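You operate a simulated robot arm through the tools that you are given. There is no shell and no other tool. Be economical: measure what you need, move in short steps, check, and stop when the job is done.

Carry out the task below with a simulated robot arm. There is one attempt and no reset: what you move stays moved.

TASK
Run soap base into the beaker to the 200 mark, add 2 pumps of yellow dye and stir it even.
Fine: white stick, back in its holder after; tap shut, slide back in the middle, no other pump.

The check looks at the end state, three seconds after you hand in, the way a careful person would. Anything else that was tipped, shoved, dropped, spilled or broken makes it a failure.

THE ROBOT
A 6-joint arm with a two-finger parallel gripper, fixed in place. Base frame: the origin is at the foot of the arm, x ahead of it, y to its left, z up; the work surface is at about z = 860. Readings come in mm, degrees, newtons and seconds.
With the tool pointing down near the work surface it reaches from about 240 to 640 mm from the base axis. Its first joint turns from -66.0 to 66.0 degrees. Payload 2.7 kg.
The TCP is the grasp point between the finger pads, 23 mm short of the fingertips. In the tool frame z runs along the fingers and y along their closing line. Largest opening 94 mm; finger width 38, thickness 10; the body of the gripper, 54 by 96 mm, starts 39 mm behind the TCP.
Orientation is told as [roll, pitch, yaw] about the base's x, y, z axes, in that order, counted from this pose: with the fingers straight down and closing along the base's y, the tool's x points along the base's -x, its y along +y and its z along -z.

THE INTERFACE
- The arm moves only by the tool step_arm. Its argument "moves" is a list of rows, each a list of 3 entries, a list of its own where there are three numbers: the shift along the tool's x, y, z in mm, then the turn, a rotation vector about the tool's x, y, z in degrees, then the gripper command, from -1 (fully open) to 1 (shut), values between in proportion. In form: [[[x, y, z], [ax, ay, az], jaw], ...]. A call has 1 to 8 rows; each row shifts and turns the commanded pose from where the row before left it, along the tool's axes as they then stand. A row lasts 0.2 s, in which the tool goes at most 50 mm and 8.6 degrees; a call with a longer step from one row to the next is refused whole, and so is a gripper value outside its range. Where a pose cannot be reached the arm comes as near as it can. A force on the tool above 40 N (or 10 N above the force at the start of the call, whichever is more), or a blocked arm, ends the call early, and 0.2 s more pass. Each finger travels about 45 mm/s and halts on what it meets, pressing with about 42 N; the grip force reading is that of the motor and also rises with nothing between the fingers. The clock runs only during rows and for 0.2 s after the last one: add rows that do not move to give the fingers time. It gives the time, the measured TCP pose, the force on the tool (base axes), the opening and the grip force at its end, in the units of the frame above (readings bear some noise), with the torque about the TCP (base axes, N m) and any sound that the robot's microphone picked up.
- Cameras (640 x 400 px; columns grow to the right, rows downward): "scene" is fixed at [81.7, -436.7, 1408.6]; the picture's right is [0.72, -0.70, 0.00], its down [-0.37, -0.38, -0.84] and it looks along [0.59, 0.60, -0.54] (base axes); focal length 291 px, centre (320, 200). "wrist" rides on the gripper at [86, 16, -75] in the tool frame; the picture's right is [-0.18, 0.98, 0.00], its down [-0.58, -0.11, -0.81] and it looks along [-0.79, -0.15, 0.59] (tool axes); focal length 243 px, centre (320, 200). There is no depth. A picture from a camera that has moved, and an enlarged one, comes with that camera's place and axes in the base frame and with its lens.
- get_image(camera): a new picture of that camera. The clock stands still meanwhile.
- zoom(camera, box): a new picture of the part [left, top, right, bottom] of that camera's present view, enlarged. The clock stands still meanwhile.
- job_done(): hands the job in; it is judged then, once.

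Work in short steps. Places have to be worked out from the pictures, the camera data and where the tool is seen: move nearer, look again, correct. Check each grasp and each placing, and mend what went wrong. You have 120 turns and 76 pictures in all, those below and enlarged ones among them. Open the gripper and draw the arm clear of the work before you hand the job in, unless the task says otherwise; then end with one line.

The tools are called as a command line: name --argument value ..., lists and objects as JSON in quotes. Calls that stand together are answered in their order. step_arm: Moves the arm, as the interface text tells. Its arguments: {"type":"object","properties":{"moves":{"type":"array","items":{"type":"array"}}},"required":["moves"]} The other tools are called the same way: get_image (camera) takes a picture; zoom (camera, box) takes an enlarged picture of a part of a camera's view; job_done () hands the job in.

At the start:

```text
t: 0.0
eef_pos: [319.3, -115.7, 1219.3]
tcp_rot: [-0.1, 0.1, 0.0]
contact_force: [0.4, 0.5, 0.3]
wrist_torque: [0.0, -0.02, 0.01]
width: 93.7
grasp_force: 0.0
```

scene: 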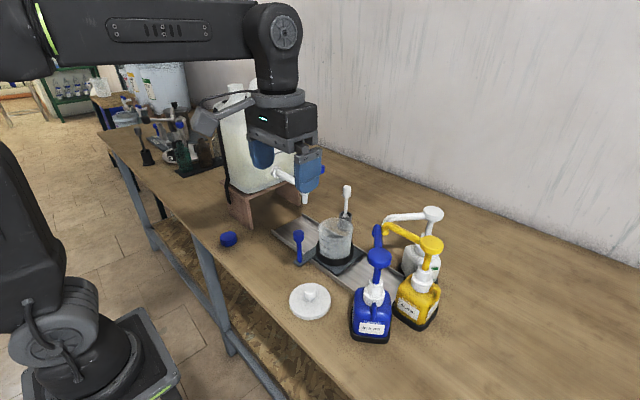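
wrist: 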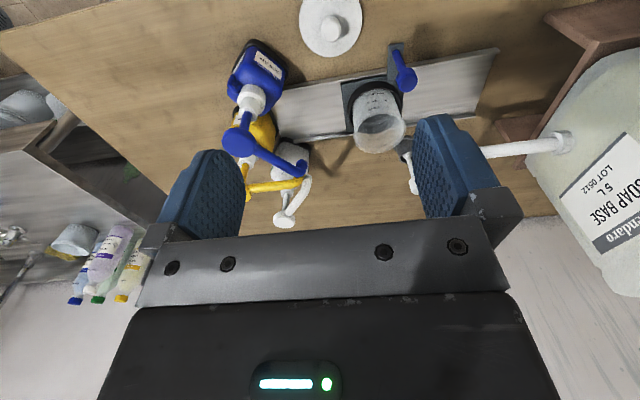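

I start by looking closer at the work area in both cameras.

zoom --camera "scene" --box '[200, 130, 460, 350]'

zoom --camera "wrist" --box '[200, 0, 640, 240]'

```text
1.82 times, centred on (330, 240) of scene
camera zoom: at [81.7, -436.7, 1408.6], right [0.72, -0.7, 0.0], down [-0.37, -0.38, -0.84], along [0.59, 0.6, -0.54], focal length 530 px, centre (302, 127)
```

zoom: 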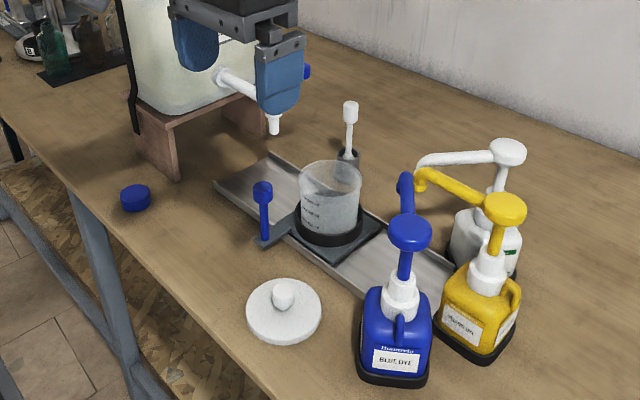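

```text
1.45 times, centred on (420, 120) of wrist
camera zoom: at [233.2, -100.0, 1294.0], right [0.18, 0.98, 0.0], down [0.58, -0.11, 0.81], along [0.79, -0.15, -0.59], focal length 353 px, centre (174, 316)
```

zoom: 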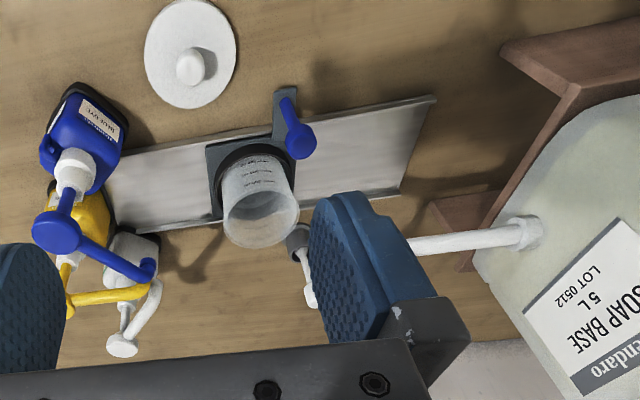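

The gripper hides the tap. I move it up and to the left (+y) for a free view of the tap and the pumps.

step_arm --moves '[[[3, 44, -15], [0, 0, 0], -1], [[3, 44, -15], [0, 0, 0], -1], [[3, 44, -15], [0, 0, 0], -1], [[3, 44, -15], [0, 0, 0], -1], [[3, 44, -15], [0, 0, 0], -1], [[3, 44, -5], [0, 0, 0], -1]]'

get_image --camera "wrist"

zoom --camera "scene" --box '[220, 110, 460, 260]'

get_image --camera "scene"

```text
t: 1.4
eef_pos: [302.2, 147.4, 1298.0]
tcp_rot: [-0.2, -0.1, 0.0]
contact_force: [0.4, 0.1, 0.5]
wrist_torque: [-0.03, -0.03, 0.0]
width: 94.2
grasp_force: 0.0
```

```text
71 pictures are left
camera wrist: at [216.2, 163.5, 1373.5], right [0.19, 0.98, 0.0], down [0.58, -0.11, 0.81], along [0.79, -0.15, -0.59], focal length 243 px, centre (320, 200)
```

wrist: 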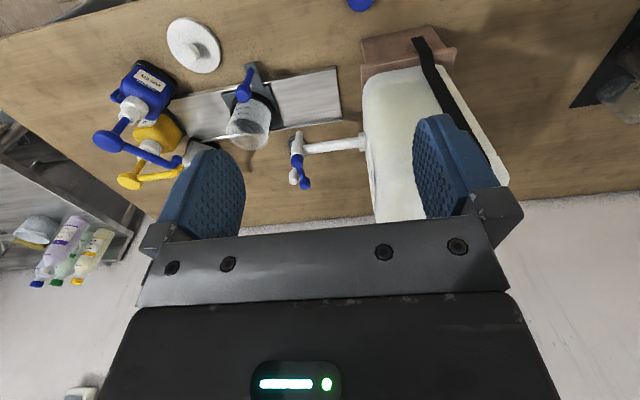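

```text
2.67 times, centred on (340, 185) of scene
camera zoom: at [81.7, -436.7, 1408.6], right [0.71, -0.7, 0.0], down [-0.37, -0.38, -0.84], along [0.59, 0.6, -0.54], focal length 777 px, centre (267, 240)
```

zoom: 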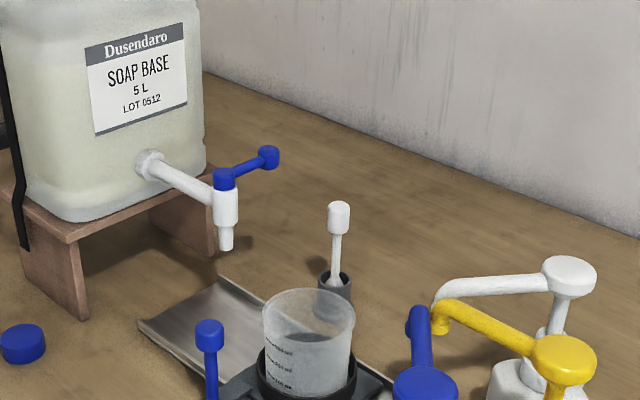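

```text
69 pictures are left
```

scene: 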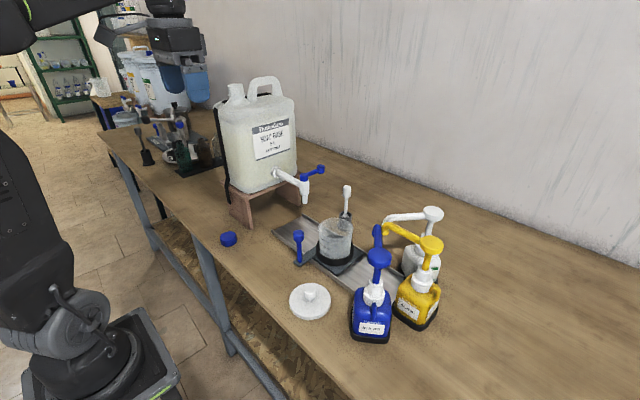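

I zoom the wrist view on tap, beaker and pumps to triangulate.

zoom --camera "wrist" --box '[220, 60, 380, 210]'

zoom --camera "scene" --box '[270, 180, 450, 350]'

```text
2.67 times, centred on (300, 135) of wrist
camera zoom: at [216.2, 163.5, 1373.5], right [0.19, 0.98, 0.0], down [0.58, -0.11, 0.81], along [0.79, -0.15, -0.59], focal length 647 px, centre (373, 373)
```

zoom: 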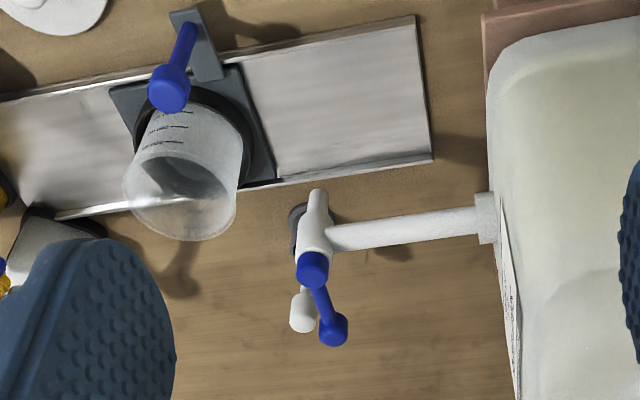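

```text
2.35 times, centred on (360, 265) of scene
camera zoom: at [81.7, -436.7, 1408.6], right [0.71, -0.7, 0.0], down [-0.37, -0.38, -0.84], along [0.59, 0.6, -0.54], focal length 686 px, centre (226, 47)
```

zoom: 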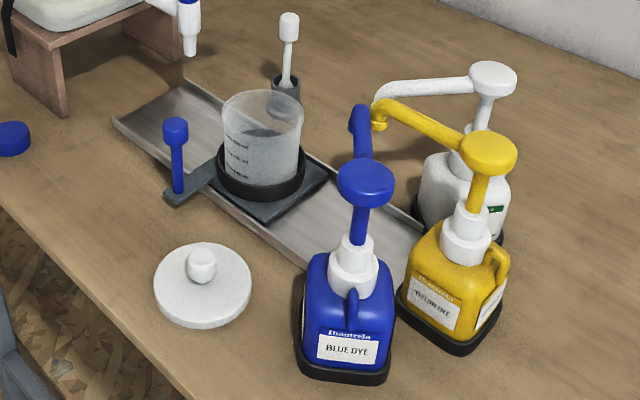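

Estimates so far: tap pivot (515,65,1054), lever knob (576,64,1057), slide handle knob (424,-14,~960), beaker (517,-52, rim 948), yellow head (513,-289,1053), stick cap (634,20,985). I now go above the slide handle to check.

step_arm --moves '[[[-17, -23, 30], [0, 0, 0], -1], [[-17, -23, 35], [0, 0, 0], -1], [[-17, -23, 35], [0, 0, 0], -1], [[-17, -23, 35], [0, 0, 0], -1], [[-17, -23, 35], [0, 0, 0], -1], [[-17, -23, 35], [0, 0, 0], -1], [[-20, -22, 33], [0, 0, 0], -1], [[0, 0, 0], [0, 0, 0], -1]]'

get_image --camera "wrist"

zoom --camera "scene" --box '[220, 130, 420, 290]'

```text
t: 3.2
eef_pos: [422.3, -12.6, 1061.4]
tcp_rot: [-0.1, -0.1, 0.0]
contact_force: [0.1, 0.3, -0.3]
wrist_torque: [0.0, -0.02, 0.0]
width: 94.1
grasp_force: 0.0
```

```text
66 pictures are left
camera wrist: at [335.3, 2.6, 1136.2], right [0.18, 0.98, 0.0], down [0.58, -0.11, 0.81], along [0.79, -0.15, -0.59], focal length 243 px, centre (320, 200)
```

wrist: 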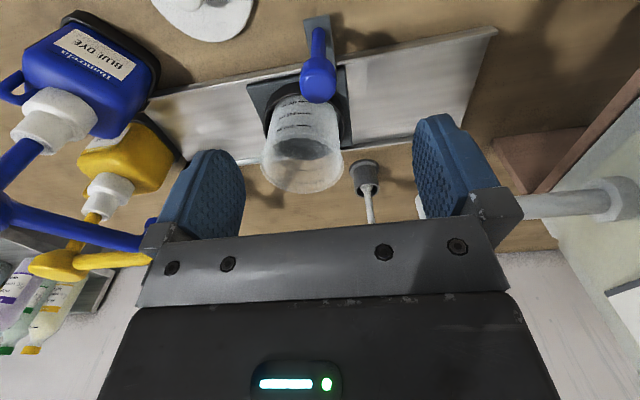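

```text
2.50 times, centred on (320, 210) of scene
camera zoom: at [81.7, -436.7, 1408.6], right [0.71, -0.7, 0.0], down [-0.37, -0.38, -0.84], along [0.59, 0.6, -0.54], focal length 729 px, centre (320, 175)
```

zoom: 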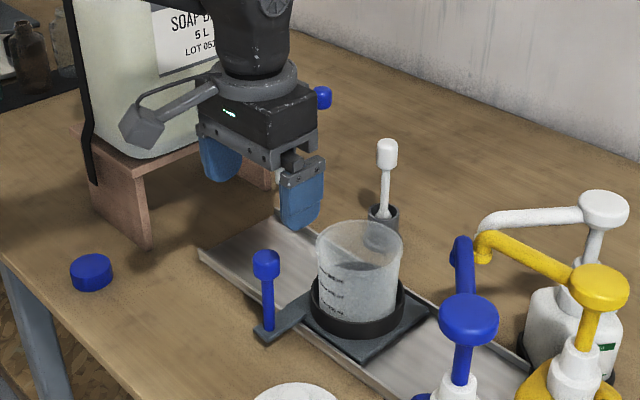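

The handle knob triangulates to (423,-15,964), right beneath the gripper. I descend to z≈960 and close on it.

step_arm --moves '[[[0, -2, 35], [0, 0, 0], -1], [[0, 0, 35], [0, 0, 0], -1], [[0, 0, 31], [0, 0, 0], -1], [[0, 0, 0], [0, 0, 0], 1], [[0, 0, 0], [0, 0, 0], 1], [[0, 0, 0], [0, 0, 0], 1], [[0, 0, 0], [0, 0, 0], 1], [[0, 0, 0], [0, 0, 0], 1]]'

zoom --camera "scene" --box '[220, 130, 420, 290]'

```text
t: 5.0
eef_pos: [421.3, -13.5, 958.3]
tcp_rot: [-0.1, 0.0, 0.0]
contact_force: [0.2, -1.3, -0.7]
wrist_torque: [0.26, -0.03, 0.02]
width: 26.0
grasp_force: 44.8
```

```text
2.50 times, centred on (320, 210) of scene
camera zoom: at [81.7, -436.7, 1408.6], right [0.72, -0.7, 0.0], down [-0.37, -0.38, -0.84], along [0.59, 0.6, -0.54], focal length 729 px, centre (320, 175)
```

zoom: 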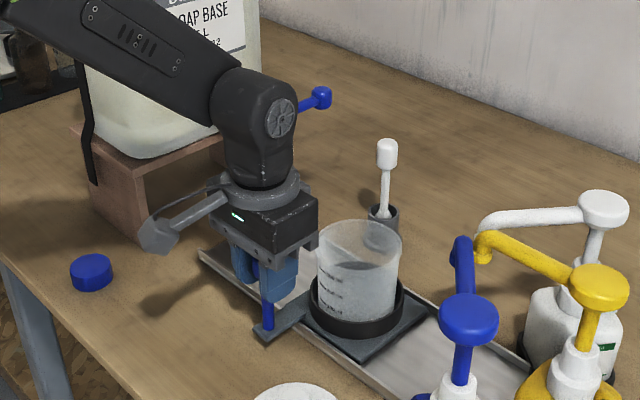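

Held (26 mm); slide middle reference is y≈-13.5. I draw the slide toward the tap in small steps.

step_arm --moves '[[[0, 10, 0], [0, 0, 0], 1], [[0, 15, 0], [0, 0, 0], 1], [[0, 15, 0], [0, 0, 0], 1], [[0, 15, 0], [0, 0, 0], 1], [[0, 15, 0], [0, 0, 0], 1], [[0, 15, 0], [0, 0, 0], 1], [[0, 10, 0], [0, 0, 0], 1], [[0, 5, 0], [0, 0, 0], 1]]'

zoom --camera "scene" --box '[220, 130, 420, 290]'

get_image --camera "wrist"

```text
t: 6.8
eef_pos: [421.8, 86.1, 959.1]
tcp_rot: [-0.3, 0.2, 0.0]
contact_force: [-28.9, 0.3, 4.5]
wrist_torque: [0.51, -0.95, 0.06]
width: 25.9
grasp_force: 44.3
```

```text
2.50 times, centred on (320, 210) of scene
camera zoom: at [80.8, -436.7, 1408.7], right [0.72, -0.7, 0.0], down [-0.37, -0.38, -0.84], along [0.59, 0.6, -0.54], focal length 729 px, centre (320, 175)
```

zoom: 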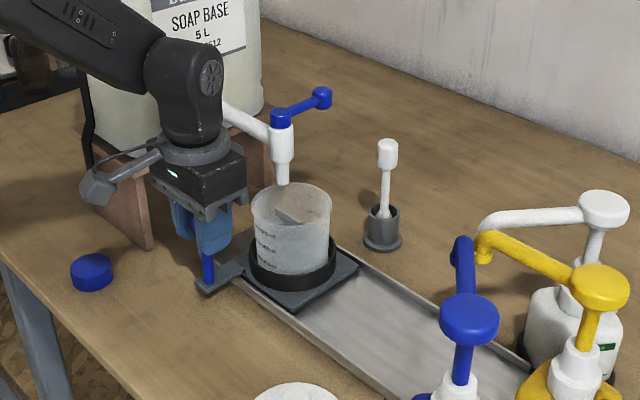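

```text
62 pictures are left
camera wrist: at [335.8, 101.8, 1033.9], right [0.18, 0.98, 0.0], down [0.58, -0.11, 0.8], along [0.79, -0.15, -0.59], focal length 243 px, centre (320, 200)
```

wrist: 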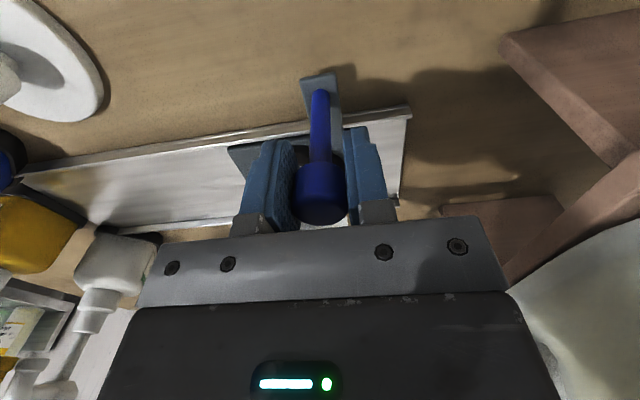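

A -29 N sideways load shows the rail leans slightly toward -x along +y (about 2 mm per 100). I correct 2.5 mm and go the remaining ~15 mm so the beaker is beneath the spout.

step_arm --moves '[[[2.5, 0, 0], [0, 0, 0], 1], [[0.1, 5, 0], [0, 0, 0], 1], [[0.1, 5, 0], [0, 0, 0], 1], [[0.1, 5, 0], [0, 0, 0], 1], [[0, 0, 0], [0, 0, 0], 1]]'

zoom --camera "scene" --box '[250, 150, 370, 250]'

```text
t: 8.0
eef_pos: [422.1, 100.1, 958.9]
tcp_rot: [-0.2, 0.0, -0.1]
contact_force: [6.2, -7.0, -31.7]
wrist_torque: [0.49, -0.68, -0.03]
width: 25.9
grasp_force: 45.5
```

```text
4.00 times, centred on (310, 200) of scene
camera zoom: at [82.3, -436.8, 1408.6], right [0.71, -0.7, 0.0], down [-0.37, -0.38, -0.84], along [0.59, 0.6, -0.54], focal length 1166 px, centre (360, 200)
```

zoom: 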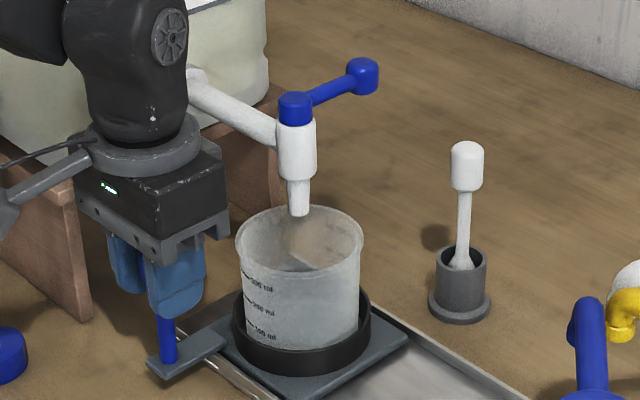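

The beaker sits centred under the spout (marks 100/200/300 readable). I release the handle a little and rise straight up.

step_arm --moves '[[[0, 0, 0], [0, 0, 0], 0.0], [[0, 0, 0], [0, 0, 0], 0.0], [[0, 0, 0], [0, 0, 0], 0.0], [[0, 0, -30], [0, 0, 0], 0.0], [[0, 0, -45], [0, 0, 0], 0.0], [[0, 0, -45], [0, 0, 0], 0.0], [[0, 0, -45], [0, 0, 0], 0.0], [[0, 0, -30], [0, 0, 0], 0.0]]'

get_image --camera "wrist"

zoom --camera "scene" --box '[250, 150, 370, 250]'

```text
t: 9.8
eef_pos: [421.9, 100.1, 1157.3]
tcp_rot: [-0.2, 0.0, 0.0]
contact_force: [-0.2, -0.2, 0.3]
wrist_torque: [0.0, -0.01, -0.01]
width: 46.9
grasp_force: 0.1
```

```text
60 pictures are left
camera wrist: at [335.4, 116.0, 1232.1], right [0.18, 0.98, 0.0], down [0.58, -0.11, 0.81], along [0.79, -0.15, -0.59], focal length 243 px, centre (320, 200)
```

wrist: 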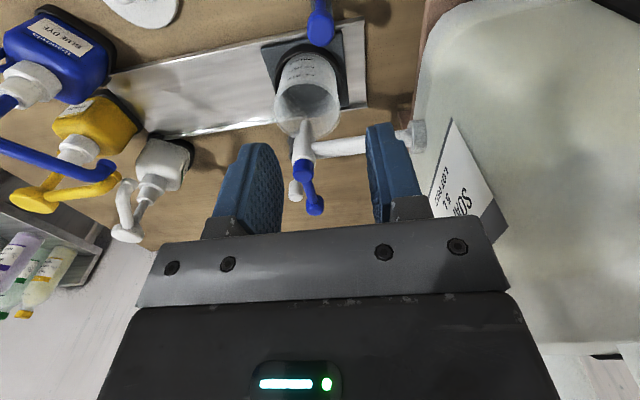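

```text
4.00 times, centred on (310, 200) of scene
camera zoom: at [81.7, -436.7, 1408.6], right [0.72, -0.7, 0.0], down [-0.37, -0.38, -0.84], along [0.59, 0.6, -0.54], focal length 1166 px, centre (360, 200)
```

zoom: 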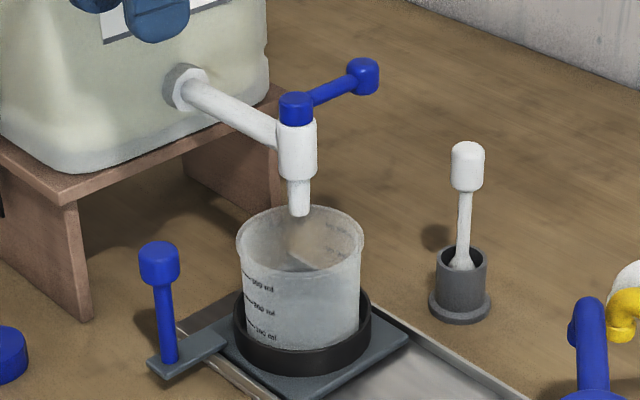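

Slide and beaker are stable. Lever knob refined to (577,62,1056); I move above it, then lower around it with jaws ~60 mm open.

step_arm --moves '[[[-38, -10, -5], [0, 0, 0], -0.28], [[-38, -10, 0], [0, 0, 0], -0.28], [[-39, -10, 10], [0, 0, 0], -0.28], [[-39, -8, 25], [0, 0, 0], -0.28], [[0, 0, 20], [0, 0, 0], -0.28], [[0, 0, 0], [0, 0, 0], -0.28]]'

zoom --camera "scene" --box '[250, 130, 370, 230]'

get_image --camera "wrist"

```text
t: 11.2
eef_pos: [574.5, 61.1, 1103.8]
tcp_rot: [-0.1, 0.0, 0.0]
contact_force: [0.7, 0.6, 0.3]
wrist_torque: [0.04, -0.01, -0.03]
width: 60.2
grasp_force: 0.1
```

```text
4.00 times, centred on (310, 180) of scene
camera zoom: at [81.7, -436.7, 1408.6], right [0.72, -0.7, 0.0], down [-0.37, -0.38, -0.84], along [0.59, 0.6, -0.54], focal length 1166 px, centre (360, 280)
```

zoom: 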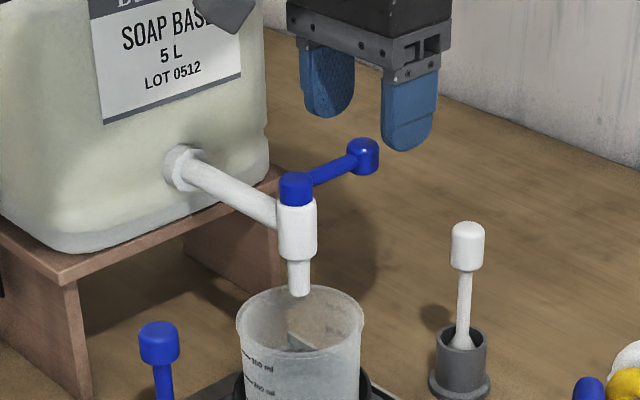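

```text
57 pictures are left
camera wrist: at [488.2, 76.7, 1178.4], right [0.18, 0.98, 0.0], down [0.58, -0.11, 0.81], along [0.79, -0.15, -0.59], focal length 243 px, centre (320, 200)
```

wrist: 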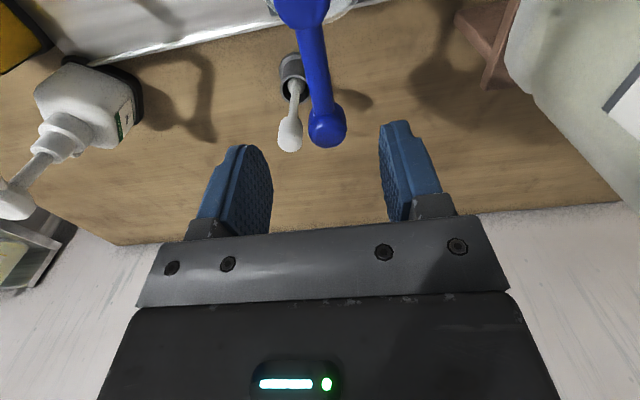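

Knob confirmed at ~(580,64,1056), pivot (518,64). I correct by a few mm, lower to z≈1054 and close.

step_arm --moves '[[[-4, 2.5, 10], [0, 0, 0], -0.28], [[0, 0, 20], [0, 0, 0], -0.28], [[0, 0, 20], [0, 0, 0], -0.28], [[0, 0, 0], [0, 0, 0], 1], [[0, 0, 0], [0, 0, 0], 1], [[0, 0, 0], [0, 0, 0], 1], [[0, 0, 0], [0, 0, 0], 1]]'

zoom --camera "scene" --box '[250, 130, 370, 230]'

```text
t: 12.8
eef_pos: [579.2, 65.2, 1054.9]
tcp_rot: [-0.2, 0.1, 0.0]
contact_force: [0.3, -12.2, -1.7]
wrist_torque: [0.08, -0.11, 0.19]
width: 21.1
grasp_force: 45.0
```

```text
4.00 times, centred on (310, 180) of scene
camera zoom: at [81.7, -437.0, 1408.5], right [0.71, -0.7, 0.0], down [-0.37, -0.38, -0.84], along [0.59, 0.6, -0.54], focal length 1166 px, centre (360, 280)
```

zoom: 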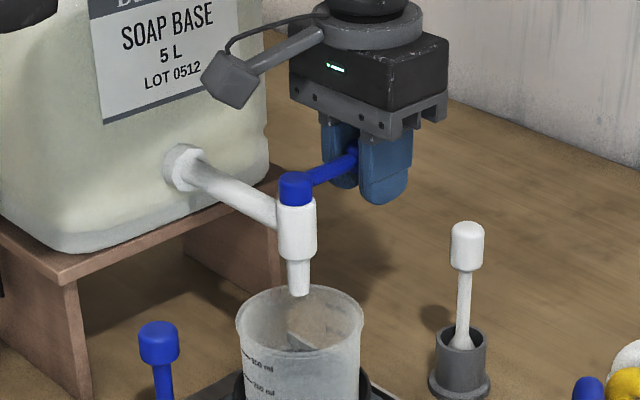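

The knob is held (21 mm). I turn it gently clockwise (toward -y) 14° with the tool following the arc, and see what the force and the spout do.

step_arm --moves '[[[0.4, -7.4, 0], [0, 0, 7], 1], [[0.4, -7.4, 0], [0, 0, 7], 1]]'

zoom --camera "scene" --box '[250, 130, 370, 250]'

```text
t: 13.4
eef_pos: [577.5, 52.2, 1054.9]
tcp_rot: [0.0, -0.2, -14.1]
contact_force: [9.9, -0.2, -9.7]
wrist_torque: [-0.2, -0.94, -0.1]
width: 20.8
grasp_force: 45.1
```

```text
3.33 times, centred on (310, 190) of scene
camera zoom: at [82.1, -436.6, 1408.6], right [0.72, -0.7, 0.0], down [-0.37, -0.38, -0.84], along [0.59, 0.6, -0.54], focal length 972 px, centre (353, 233)
```

zoom: 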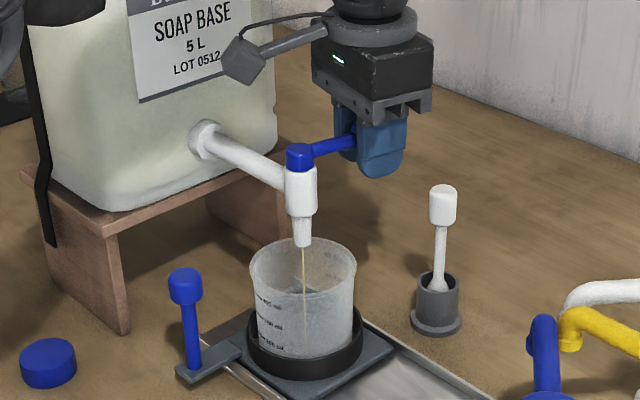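

A thin stream falls into the beaker, so this direction opens it. I wait 1.6 s to gauge the flow rate.

step_arm --moves '[[[0, 0, 0], [0, 0, 0], 1], [[0, 0, 0], [0, 0, 0], 1], [[0, 0, 0], [0, 0, 0], 1], [[0, 0, 0], [0, 0, 0], 1], [[0, 0, 0], [0, 0, 0], 1], [[0, 0, 0], [0, 0, 0], 1], [[0, 0, 0], [0, 0, 0], 1], [[0, 0, 0], [0, 0, 0], 1]]'

zoom --camera "scene" --box '[285, 190, 345, 235]'

```text
t: 15.2
eef_pos: [576.9, 51.2, 1053.5]
tcp_rot: [-0.2, 0.1, -14.0]
contact_force: [12.2, 0.9, -15.7]
wrist_torque: [-0.04, -0.15, -0.2]
width: 21.4
grasp_force: 44.5
```

```text
8.89 times, centred on (315, 212) of scene
camera zoom: at [82.3, -436.6, 1408.6], right [0.72, -0.7, 0.0], down [-0.37, -0.38, -0.84], along [0.59, 0.6, -0.54], focal length 2591 px, centre (364, 89)
```

zoom: 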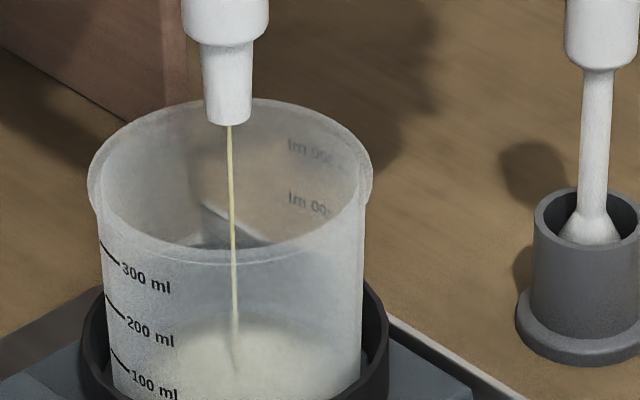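

Flow is slow; only a shallow layer so far. I open a further 14° and let it run ~1.2 s.

step_arm --moves '[[[0.4, -7.4, 0], [0, 0, 7], 1], [[0.4, -7.4, 0], [0, 0, 7], 1], [[0, 0, 0], [0, 0, 0], 1], [[0, 0, 0], [0, 0, 0], 1], [[0, 0, 0], [0, 0, 0], 1], [[0, 0, 0], [0, 0, 0], 1], [[0, 0, 0], [0, 0, 0], 1]]'

zoom --camera "scene" --box '[285, 190, 345, 235]'

```text
t: 16.8
eef_pos: [571.8, 36.6, 1055.1]
tcp_rot: [-0.2, -0.1, -28.0]
contact_force: [7.6, -6.7, -15.0]
wrist_torque: [-0.01, -0.02, 0.16]
width: 20.8
grasp_force: 44.9
```

```text
8.89 times, centred on (315, 212) of scene
camera zoom: at [82.2, -436.9, 1408.5], right [0.72, -0.7, 0.0], down [-0.37, -0.38, -0.84], along [0.59, 0.6, -0.54], focal length 2591 px, centre (364, 89)
```

zoom: 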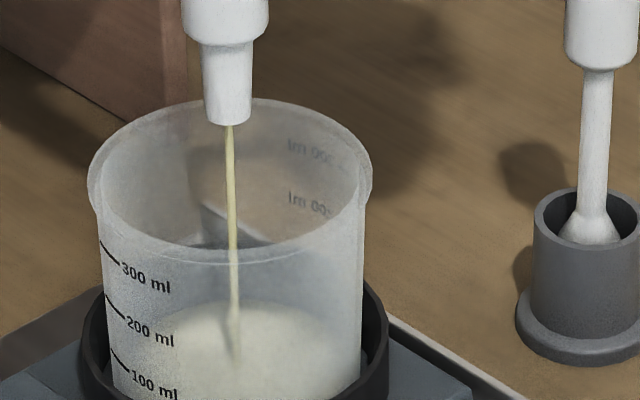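

Level is at roughly 80–90 ml, rising ~25 ml/s. I let it run another 1.6 s.

step_arm --moves '[[[0, 0, 0], [0, 0, 0], 1], [[0, 0, 0], [0, 0, 0], 1], [[0, 0, 0], [0, 0, 0], 1], [[0, 0, 0], [0, 0, 0], 1], [[0, 0, 0], [0, 0, 0], 1], [[0, 0, 0], [0, 0, 0], 1], [[0, 0, 0], [0, 0, 0], 1]]'

zoom --camera "scene" --box '[285, 190, 345, 235]'

```text
t: 18.4
eef_pos: [571.8, 37.4, 1054.8]
tcp_rot: [0.0, -0.1, -28.0]
contact_force: [10.7, -6.6, -14.3]
wrist_torque: [0.04, 0.03, 0.11]
width: 21.3
grasp_force: 45.3
```

```text
8.89 times, centred on (315, 212) of scene
camera zoom: at [82.3, -436.9, 1408.5], right [0.72, -0.7, 0.0], down [-0.37, -0.38, -0.84], along [0.59, 0.6, -0.54], focal length 2591 px, centre (364, 89)
```

zoom: 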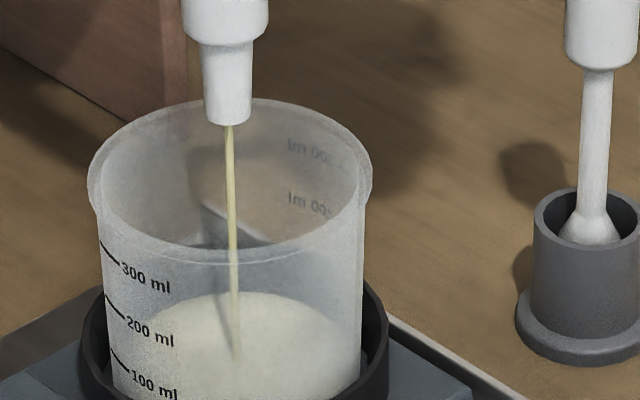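

Rise is slower than thought (~10 ml/s). I open another 16° and run on.

step_arm --moves '[[[0.5, -8.4, 0], [0, 0, 8], 1], [[0.5, -8.4, 0], [0, 0, 8], 1], [[0, 0, 0], [0, 0, 0], 1], [[0, 0, 0], [0, 0, 0], 1], [[0, 0, 0], [0, 0, 0], 1], [[0, 0, 0], [0, 0, 0], 1], [[0, 0, 0], [0, 0, 0], 1]]'

zoom --camera "scene" --box '[285, 190, 345, 235]'

```text
t: 20.0
eef_pos: [562.9, 21.3, 1054.2]
tcp_rot: [0.1, -0.2, -44.0]
contact_force: [8.2, -8.5, -4.4]
wrist_torque: [0.1, 0.13, 0.08]
width: 21.2
grasp_force: 45.4
```

```text
8.89 times, centred on (315, 212) of scene
camera zoom: at [82.0, -437.0, 1408.5], right [0.72, -0.7, 0.0], down [-0.37, -0.38, -0.84], along [0.59, 0.6, -0.54], focal length 2591 px, centre (364, 89)
```

zoom: 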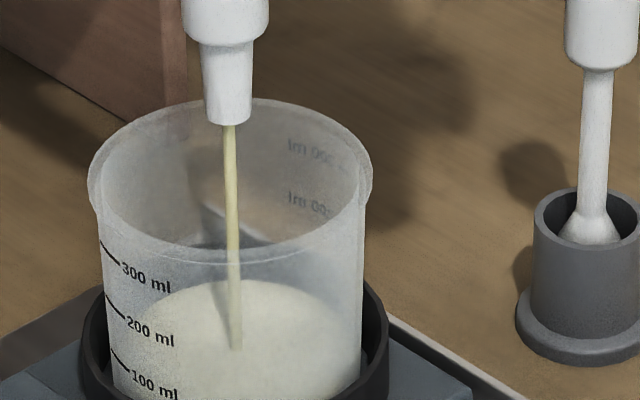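

Level now ~100 ml (stream lands at the height of the 100 tick). Rate ~12 ml/s; I wait two calls before looking again.

step_arm --moves '[[[0, 0, 0], [0, 0, 0], 1], [[0, 0, 0], [0, 0, 0], 1], [[0, 0, 0], [0, 0, 0], 1], [[0, 0, 0], [0, 0, 0], 1], [[0, 0, 0], [0, 0, 0], 1], [[0, 0, 0], [0, 0, 0], 1], [[0, 0, 0], [0, 0, 0], 1]]'

step_arm --moves '[[[0, 0, 0], [0, 0, 0], 1], [[0, 0, 0], [0, 0, 0], 1], [[0, 0, 0], [0, 0, 0], 1], [[0, 0, 0], [0, 0, 0], 1], [[0, 0, 0], [0, 0, 0], 1], [[0, 0, 0], [0, 0, 0], 1], [[0, 0, 0], [0, 0, 0], 1]]'

zoom --camera "scene" --box '[285, 190, 345, 235]'

```text
t: 21.6
eef_pos: [561.3, 23.2, 1054.6]
tcp_rot: [-0.1, -0.2, -44.1]
contact_force: [10.7, -7.9, 2.1]
wrist_torque: [0.02, 0.02, -0.06]
width: 21.0
grasp_force: 44.6
```

```text
t: 23.2
eef_pos: [561.6, 23.1, 1054.0]
tcp_rot: [0.0, -0.2, -44.0]
contact_force: [9.6, -8.4, 6.5]
wrist_torque: [0.06, 0.05, -0.02]
width: 21.1
grasp_force: 44.9
```

```text
8.89 times, centred on (315, 212) of scene
camera zoom: at [81.9, -436.9, 1408.5], right [0.72, -0.7, 0.0], down [-0.37, -0.38, -0.84], along [0.59, 0.6, -0.54], focal length 2591 px, centre (364, 89)
```

zoom: 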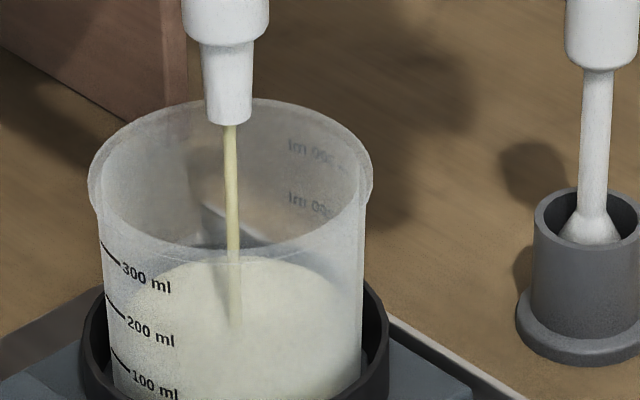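

Reconsidering the perspective (ticks are on the front-left wall, mirrored ones on the back wall), the level is really ~100 ml now; the 200 surface centre should appear at row ≈270 in this zoom. I run ~4.8 s more.

step_arm --moves '[[[0, 0, 0], [0, 0, 0], 1], [[0, 0, 0], [0, 0, 0], 1], [[0, 0, 0], [0, 0, 0], 1], [[0, 0, 0], [0, 0, 0], 1], [[0, 0, 0], [0, 0, 0], 1], [[0, 0, 0], [0, 0, 0], 1], [[0, 0, 0], [0, 0, 0], 1]]'

step_arm --moves '[[[0, 0, 0], [0, 0, 0], 1], [[0, 0, 0], [0, 0, 0], 1], [[0, 0, 0], [0, 0, 0], 1], [[0, 0, 0], [0, 0, 0], 1], [[0, 0, 0], [0, 0, 0], 1], [[0, 0, 0], [0, 0, 0], 1], [[0, 0, 0], [0, 0, 0], 1]]'

zoom --camera "scene" --box '[285, 190, 345, 235]'

```text
t: 24.8
eef_pos: [562.3, 22.2, 1054.3]
tcp_rot: [-0.1, -0.1, -44.0]
contact_force: [7.3, -8.0, 9.4]
wrist_torque: [0.04, 0.07, 0.01]
width: 21.3
grasp_force: 45.2
```

```text
t: 26.4
eef_pos: [562.5, 22.6, 1054.4]
tcp_rot: [-0.2, -0.1, -44.0]
contact_force: [9.0, -7.7, 9.8]
wrist_torque: [0.04, 0.07, -0.02]
width: 21.3
grasp_force: 45.0
```

```text
8.89 times, centred on (315, 212) of scene
camera zoom: at [81.8, -436.9, 1408.5], right [0.72, -0.7, 0.0], down [-0.37, -0.38, -0.84], along [0.59, 0.6, -0.54], focal length 2591 px, centre (364, 89)
```

zoom: 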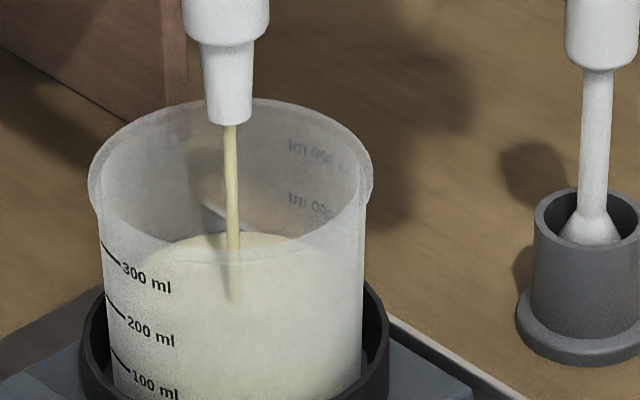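

Level looks ~140 ml. I zoom in harder to see the liquid line against the ticks.

zoom --camera "scene" --box '[290, 208, 322, 232]'

```text
16.00 times, centred on (306, 220) of scene
camera zoom: at [81.8, -436.9, 1408.5], right [0.72, -0.7, 0.0], down [-0.37, -0.38, -0.84], along [0.59, 0.6, -0.54], focal length 4663 px, centre (544, -120)
```

zoom: 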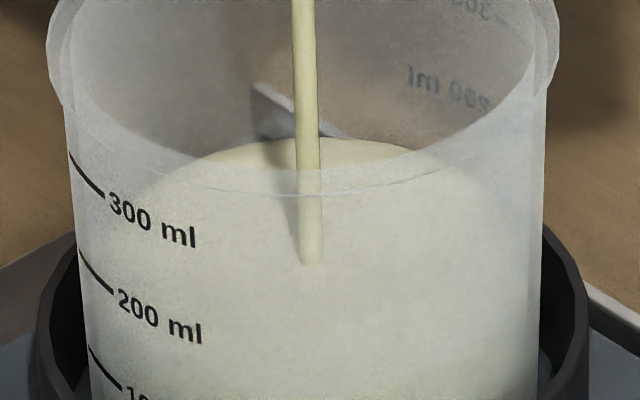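

By flow timing and the front ticks, the level is ~145 ml at 14 ml/s. I run 1.6 s more and check.

step_arm --moves '[[[0, 0, 0], [0, 0, 0], 1], [[0, 0, 0], [0, 0, 0], 1], [[0, 0, 0], [0, 0, 0], 1], [[0, 0, 0], [0, 0, 0], 1], [[0, 0, 0], [0, 0, 0], 1], [[0, 0, 0], [0, 0, 0], 1], [[0, 0, 0], [0, 0, 0], 1]]'

zoom --camera "scene" --box '[290, 208, 322, 232]'

```text
t: 28.0
eef_pos: [562.6, 22.6, 1054.7]
tcp_rot: [-0.1, -0.1, -43.9]
contact_force: [8.3, -6.6, 9.8]
wrist_torque: [0.01, 0.05, -0.01]
width: 21.0
grasp_force: 45.1
```

```text
16.00 times, centred on (306, 220) of scene
camera zoom: at [81.7, -436.9, 1408.6], right [0.72, -0.7, 0.0], down [-0.37, -0.38, -0.84], along [0.59, 0.6, -0.54], focal length 4663 px, centre (544, -120)
```

zoom: 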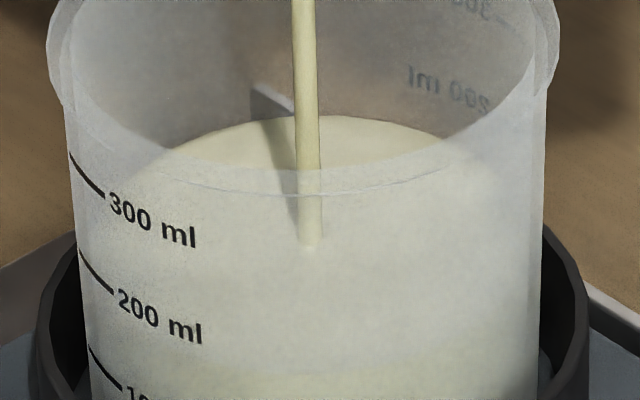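

Level ~175 ml. I wait 0.4 s more, then turn the lever back to shut over 1.2 s (a bit more flows meanwhile), aiming slightly under 200 for inspection.

step_arm --moves '[[[0, 0, 0], [0, 0, 0], 1], [[0, 0, 0], [0, 0, 0], 1], [[0.5, 7.8, 0], [0, 0, -7.33], 1], [[0.5, 7.8, 0], [0, 0, -7.33], 1], [[0.5, 7.8, 0], [0, 0, -7.33], 1], [[0.5, 7.8, 0], [0, 0, -7.33], 1], [[0.5, 7.8, 0], [0, 0, -7.33], 1], [[0.5, 7.8, 0], [0, 0, -7.33], 1]]'

zoom --camera "scene" --box '[285, 190, 345, 235]'

```text
t: 29.8
eef_pos: [578.7, 65.1, 1054.0]
tcp_rot: [-0.2, 0.2, 0.1]
contact_force: [-11.3, -1.2, 11.1]
wrist_torque: [0.09, 0.05, -0.28]
width: 21.0
grasp_force: 44.5
```

```text
8.89 times, centred on (315, 212) of scene
camera zoom: at [81.1, -436.8, 1408.6], right [0.71, -0.7, 0.0], down [-0.37, -0.38, -0.84], along [0.59, 0.6, -0.54], focal length 2591 px, centre (364, 89)
```

zoom: 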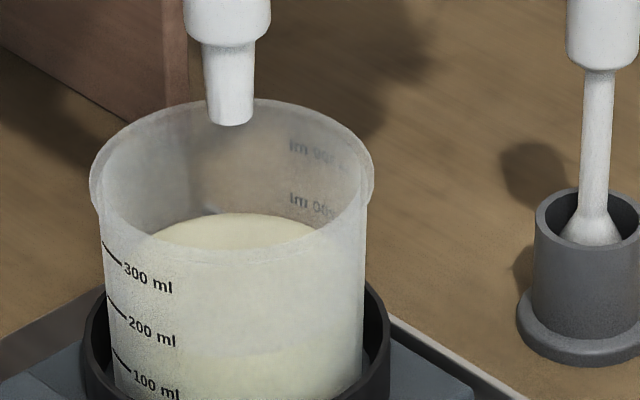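

Stream has stopped. I zoom to locate the front liquid line relative to the 200 tick.

zoom --camera "scene" --box '[292, 214, 324, 238]'

```text
16.00 times, centred on (308, 226) of scene
camera zoom: at [81.1, -436.8, 1408.6], right [0.71, -0.7, 0.0], down [-0.37, -0.38, -0.84], along [0.59, 0.6, -0.54], focal length 4663 px, centre (512, -216)
```

zoom: 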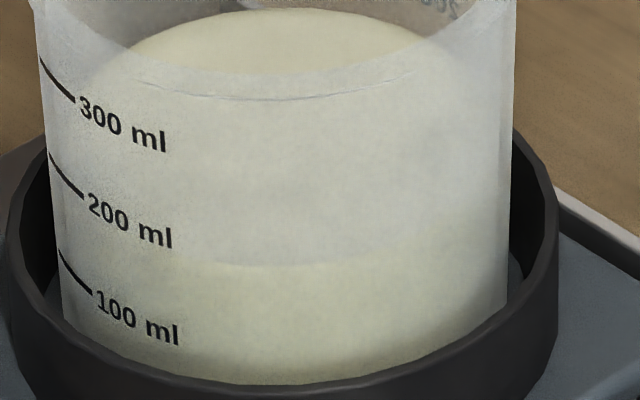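

Ellipse geometry: liquid surface centre ≈137, 200 mark ≈121 in this zoom (97 px per 100 ml) → about 183 ml. I add ~15 ml with a short opening to 36°, then shut again.

step_arm --moves '[[[0.5, -7.7, 0], [0, 0, 7.2], 1], [[0.5, -7.7, 0], [0, 0, 7.2], 1], [[0.5, -7.7, 0], [0, 0, 7.2], 1], [[0.5, -7.7, 0], [0, 0, 7.2], 1], [[0.5, -7.7, 0], [0, 0, 7.2], 1], [[0, 0, 0], [0, 0, 0], 1]]'

step_arm --moves '[[[0.5, 7.7, 0], [0, 0, -7.2], 1], [[0.5, 7.7, 0], [0, 0, -7.2], 1], [[0.5, 7.7, 0], [0, 0, -7.2], 1], [[0.5, 7.7, 0], [0, 0, -7.2], 1], [[0.5, 7.7, 0], [0, 0, -7.2], 1], [[0, 0, 0], [0, 0, 0], 1]]'

zoom --camera "scene" --box '[292, 214, 324, 238]'

zoom --camera "scene" --box '[250, 150, 370, 250]'

```text
t: 31.2
eef_pos: [566.6, 27.8, 1053.2]
tcp_rot: [-0.2, 0.0, -36.1]
contact_force: [0.2, -4.2, -3.1]
wrist_torque: [-0.58, -0.65, 0.24]
width: 20.8
grasp_force: 44.8
```

```text
t: 32.6
eef_pos: [579.2, 65.9, 1054.9]
tcp_rot: [-0.2, 0.0, 0.2]
contact_force: [0.2, -2.6, -6.1]
wrist_torque: [0.05, 0.0, -0.16]
width: 21.2
grasp_force: 44.4
```

```text
16.00 times, centred on (308, 226) of scene
camera zoom: at [81.8, -436.7, 1408.6], right [0.72, -0.7, 0.0], down [-0.37, -0.38, -0.84], along [0.59, 0.6, -0.54], focal length 4663 px, centre (512, -216)
```

zoom: 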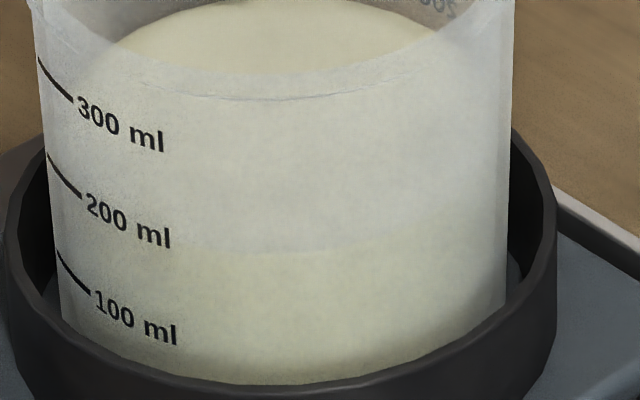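

```text
4.00 times, centred on (310, 200) of scene
camera zoom: at [81.8, -436.7, 1408.6], right [0.72, -0.7, 0.0], down [-0.37, -0.38, -0.84], along [0.59, 0.6, -0.54], focal length 1166 px, centre (360, 200)
```

zoom: 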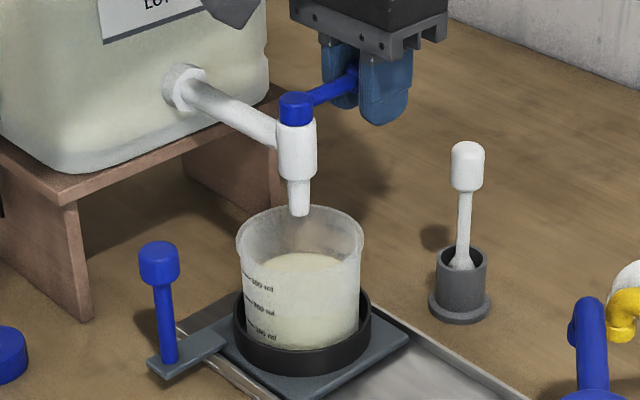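

Front liquid line rose 15 px → ~198 ml, tap shut with no drip. I release the lever and rise, then go for a lower side view of the marks.

step_arm --moves '[[[0, 0, 0], [0, 0, 0], -0.28], [[0, 0, 0], [0, 0, 0], -0.28], [[0, 0, 0], [0, 0, 0], -0.28], [[0, 0, -25], [0, 0, 0], -0.28], [[0, 0, -45], [0, 0, 0], -0.28], [[20, 0, -40], [0, 0, 0], -0.28], [[48, 0, 0], [0, 0, 0], -0.28], [[48, 0, 0], [0, 0, 0], -0.28]]'

step_arm --moves '[[[48, -8, 0], [0, 0, 0], -1], [[45, -8, 10], [0, 0, 0], -1], [[30, -8, 30], [0, -8, 0], -1], [[20, -5, 40], [0, -8, 0], -1], [[15, 0, 45], [0, -8, 0], -1], [[10, 0, 45], [0, 0, 0], -1]]'

get_image --camera "wrist"

```text
t: 34.4
eef_pos: [463.2, 64.1, 1168.5]
tcp_rot: [-0.1, -0.1, 0.0]
contact_force: [-1.0, 0.4, 0.4]
wrist_torque: [0.0, -0.02, -0.02]
width: 59.9
grasp_force: 0.1
```

```text
t: 35.8
eef_pos: [332.2, 36.6, 989.8]
tcp_rot: [-0.1, -24.0, 0.0]
contact_force: [0.9, -0.5, -0.4]
wrist_torque: [0.02, -0.01, -0.02]
width: 93.9
grasp_force: 0.1
```

```text
42 pictures are left
camera wrist: at [222.6, 51.4, 1022.1], right [0.17, 0.98, 0.07], down [0.2, -0.11, 0.97], along [0.96, -0.15, -0.22], focal length 243 px, centre (320, 200)
```

wrist: 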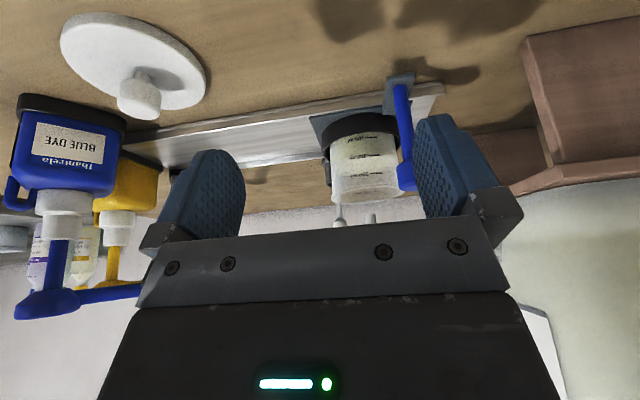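

Good view; I zoom on the beaker (picture is upside down).

zoom --camera "wrist" --box '[316, 110, 412, 215]'

```text
3.81 times, centred on (364, 162) of wrist
camera zoom: at [222.6, 51.4, 1022.1], right [0.17, 0.98, 0.07], down [0.2, -0.11, 0.97], along [0.96, -0.15, -0.22], focal length 924 px, centre (152, 343)
```

zoom: 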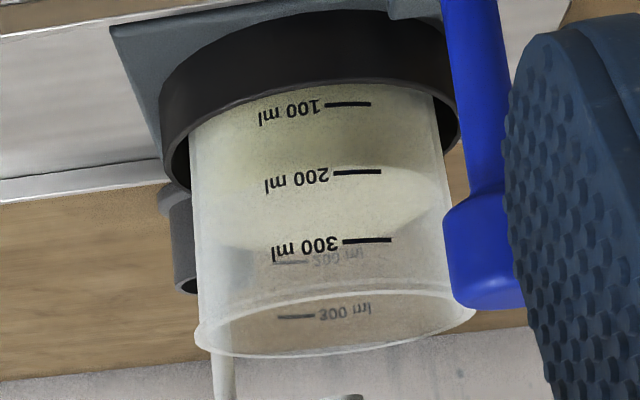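

zoom --camera "wrist" --box '[340, 140, 388, 176]'

```text
11.11 times, centred on (364, 158) of wrist
camera zoom: at [222.6, 51.4, 1022.1], right [0.17, 0.98, 0.07], down [0.2, -0.11, 0.97], along [0.96, -0.15, -0.22], focal length 2696 px, centre (-169, 667)
```

zoom: 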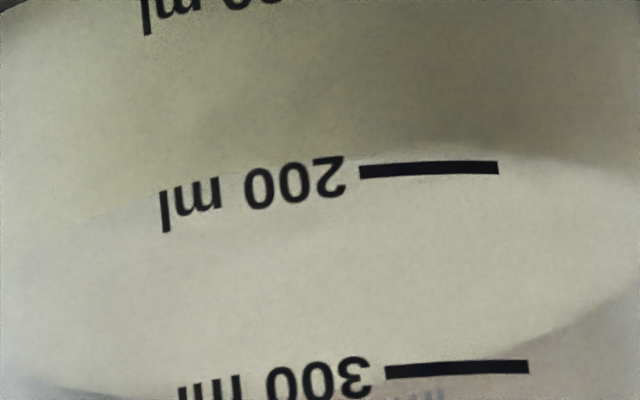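

The front line is ~10 ml under the 200 tick at face value. I check the back edge against the back 200 mark.

zoom --camera "wrist" --box '[332, 145, 388, 187]'

```text
9.52 times, centred on (360, 166) of wrist
camera zoom: at [222.6, 51.4, 1022.1], right [0.17, 0.98, 0.07], down [0.2, -0.11, 0.97], along [0.96, -0.15, -0.22], focal length 2311 px, centre (-61, 524)
```

zoom: 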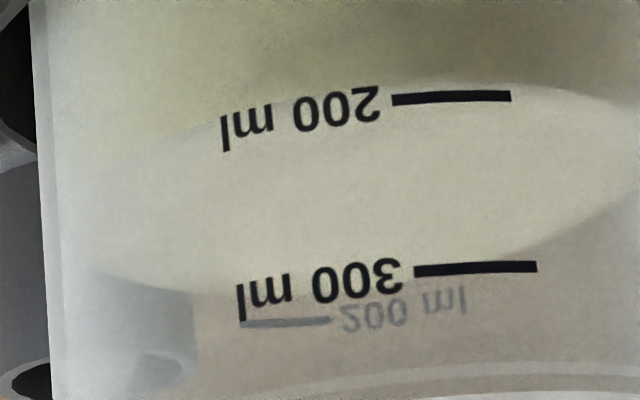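

Front/back averages give ~186 ml, so ~12–13 ml is still missing. I go back to the lever the same way.

step_arm --moves '[[[-10, 0, -45], [0, 8, 0], -1], [[-15, 0, -45], [0, 8, 0], -1], [[-20, 5, -40], [0, 8, 0], -1], [[-30, 8, -30], [0, 0, 0], -0.28], [[-45, 8, -10], [0, 0, 0], -0.28], [[-48, 8, 0], [0, 0, 0], -0.28], [[-48, 0, 0], [0, 0, 0], -0.28], [[-48, 0, 0], [0, 0, 0], -0.28]]'

step_arm --moves '[[[-20, 0, 40], [0, 0, 0], -0.28], [[0, 0, 20], [0, 0, 0], -0.28], [[0, 0, 0], [0, 0, 0], -0.28]]'

```text
t: 37.6
eef_pos: [559.1, 63.8, 1163.4]
tcp_rot: [-0.2, 0.1, 0.0]
contact_force: [0.2, -0.6, 0.6]
wrist_torque: [-0.03, 0.0, -0.01]
width: 60.3
grasp_force: 0.1
```

```text
t: 38.4
eef_pos: [579.1, 62.2, 1106.2]
tcp_rot: [-0.1, 0.0, 0.1]
contact_force: [-0.1, 0.5, -0.2]
wrist_torque: [0.02, -0.04, 0.02]
width: 60.1
grasp_force: 0.1
```

The pose is right above the knob; I lower the remaining 52 mm and close.

step_arm --moves '[[[0, 1.5, 26], [0, 0, 0], -0.28], [[0, 0, 26], [0, 0, 0], -0.28], [[0, 0, 0], [0, 0, 0], 1], [[0, 0, 0], [0, 0, 0], 1], [[0, 0, 0], [0, 0, 0], 1], [[0, 0, 0], [0, 0, 0], 1]]'

```text
t: 39.8
eef_pos: [579.2, 65.4, 1052.6]
tcp_rot: [-0.1, 0.0, 0.1]
contact_force: [-0.1, -1.5, -1.7]
wrist_torque: [0.01, -0.29, -0.01]
width: 21.0
grasp_force: 45.0
```

Held again (21 mm). I give a slightly shorter burst than last time (36° and straight back).

step_arm --moves '[[[0.5, -7.7, 0], [0, 0, 7.2], 1], [[0.5, -7.7, 0], [0, 0, 7.2], 1], [[0.5, -7.7, 0], [0, 0, 7.2], 1], [[0.5, -7.7, 0], [0, 0, 7.2], 1], [[0.5, -7.7, 0], [0, 0, 7.2], 1]]'

step_arm --moves '[[[0.5, 7.7, 0], [0, 0, -7.2], 1], [[0.5, 7.7, 0], [0, 0, -7.2], 1], [[0.5, 7.7, 0], [0, 0, -7.2], 1], [[0.5, 7.7, 0], [0, 0, -7.2], 1], [[0.5, 7.7, 0], [0, 0, -7.2], 1], [[0, 0, 0], [0, 0, 0], 1]]'

zoom --camera "scene" --box '[292, 214, 324, 238]'

zoom --camera "scene" --box '[250, 150, 370, 250]'

```text
t: 41.0
eef_pos: [568.1, 29.3, 1052.4]
tcp_rot: [-0.2, -0.2, -36.1]
contact_force: [19.3, -11.1, -3.3]
wrist_torque: [-0.24, -0.36, -0.09]
width: 21.2
grasp_force: 45.0
```

```text
t: 42.4
eef_pos: [576.7, 65.1, 1053.6]
tcp_rot: [-0.2, 0.1, 0.0]
contact_force: [-0.5, -12.2, 7.4]
wrist_torque: [0.1, 0.32, -0.11]
width: 21.1
grasp_force: 45.4
```

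```text
16.00 times, centred on (308, 226) of scene
camera zoom: at [81.5, -437.1, 1408.5], right [0.72, -0.7, 0.0], down [-0.37, -0.38, -0.84], along [0.59, 0.6, -0.54], focal length 4663 px, centre (512, -216)
```

zoom: 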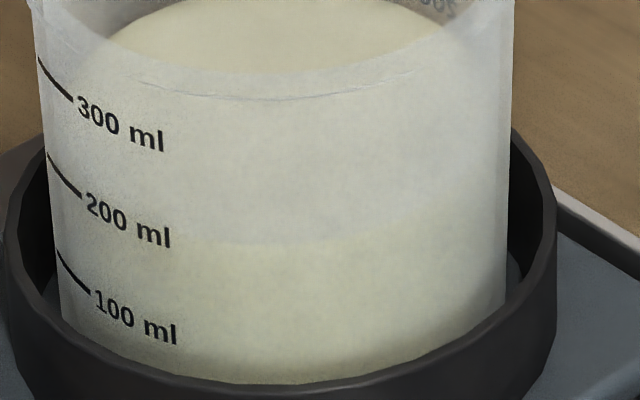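

```text
4.00 times, centred on (310, 200) of scene
camera zoom: at [81.5, -437.1, 1408.5], right [0.72, -0.7, 0.0], down [-0.37, -0.38, -0.84], along [0.59, 0.6, -0.54], focal length 1166 px, centre (360, 200)
```

zoom: 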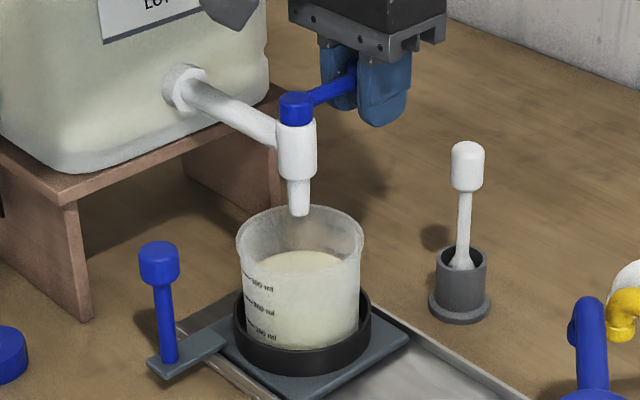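

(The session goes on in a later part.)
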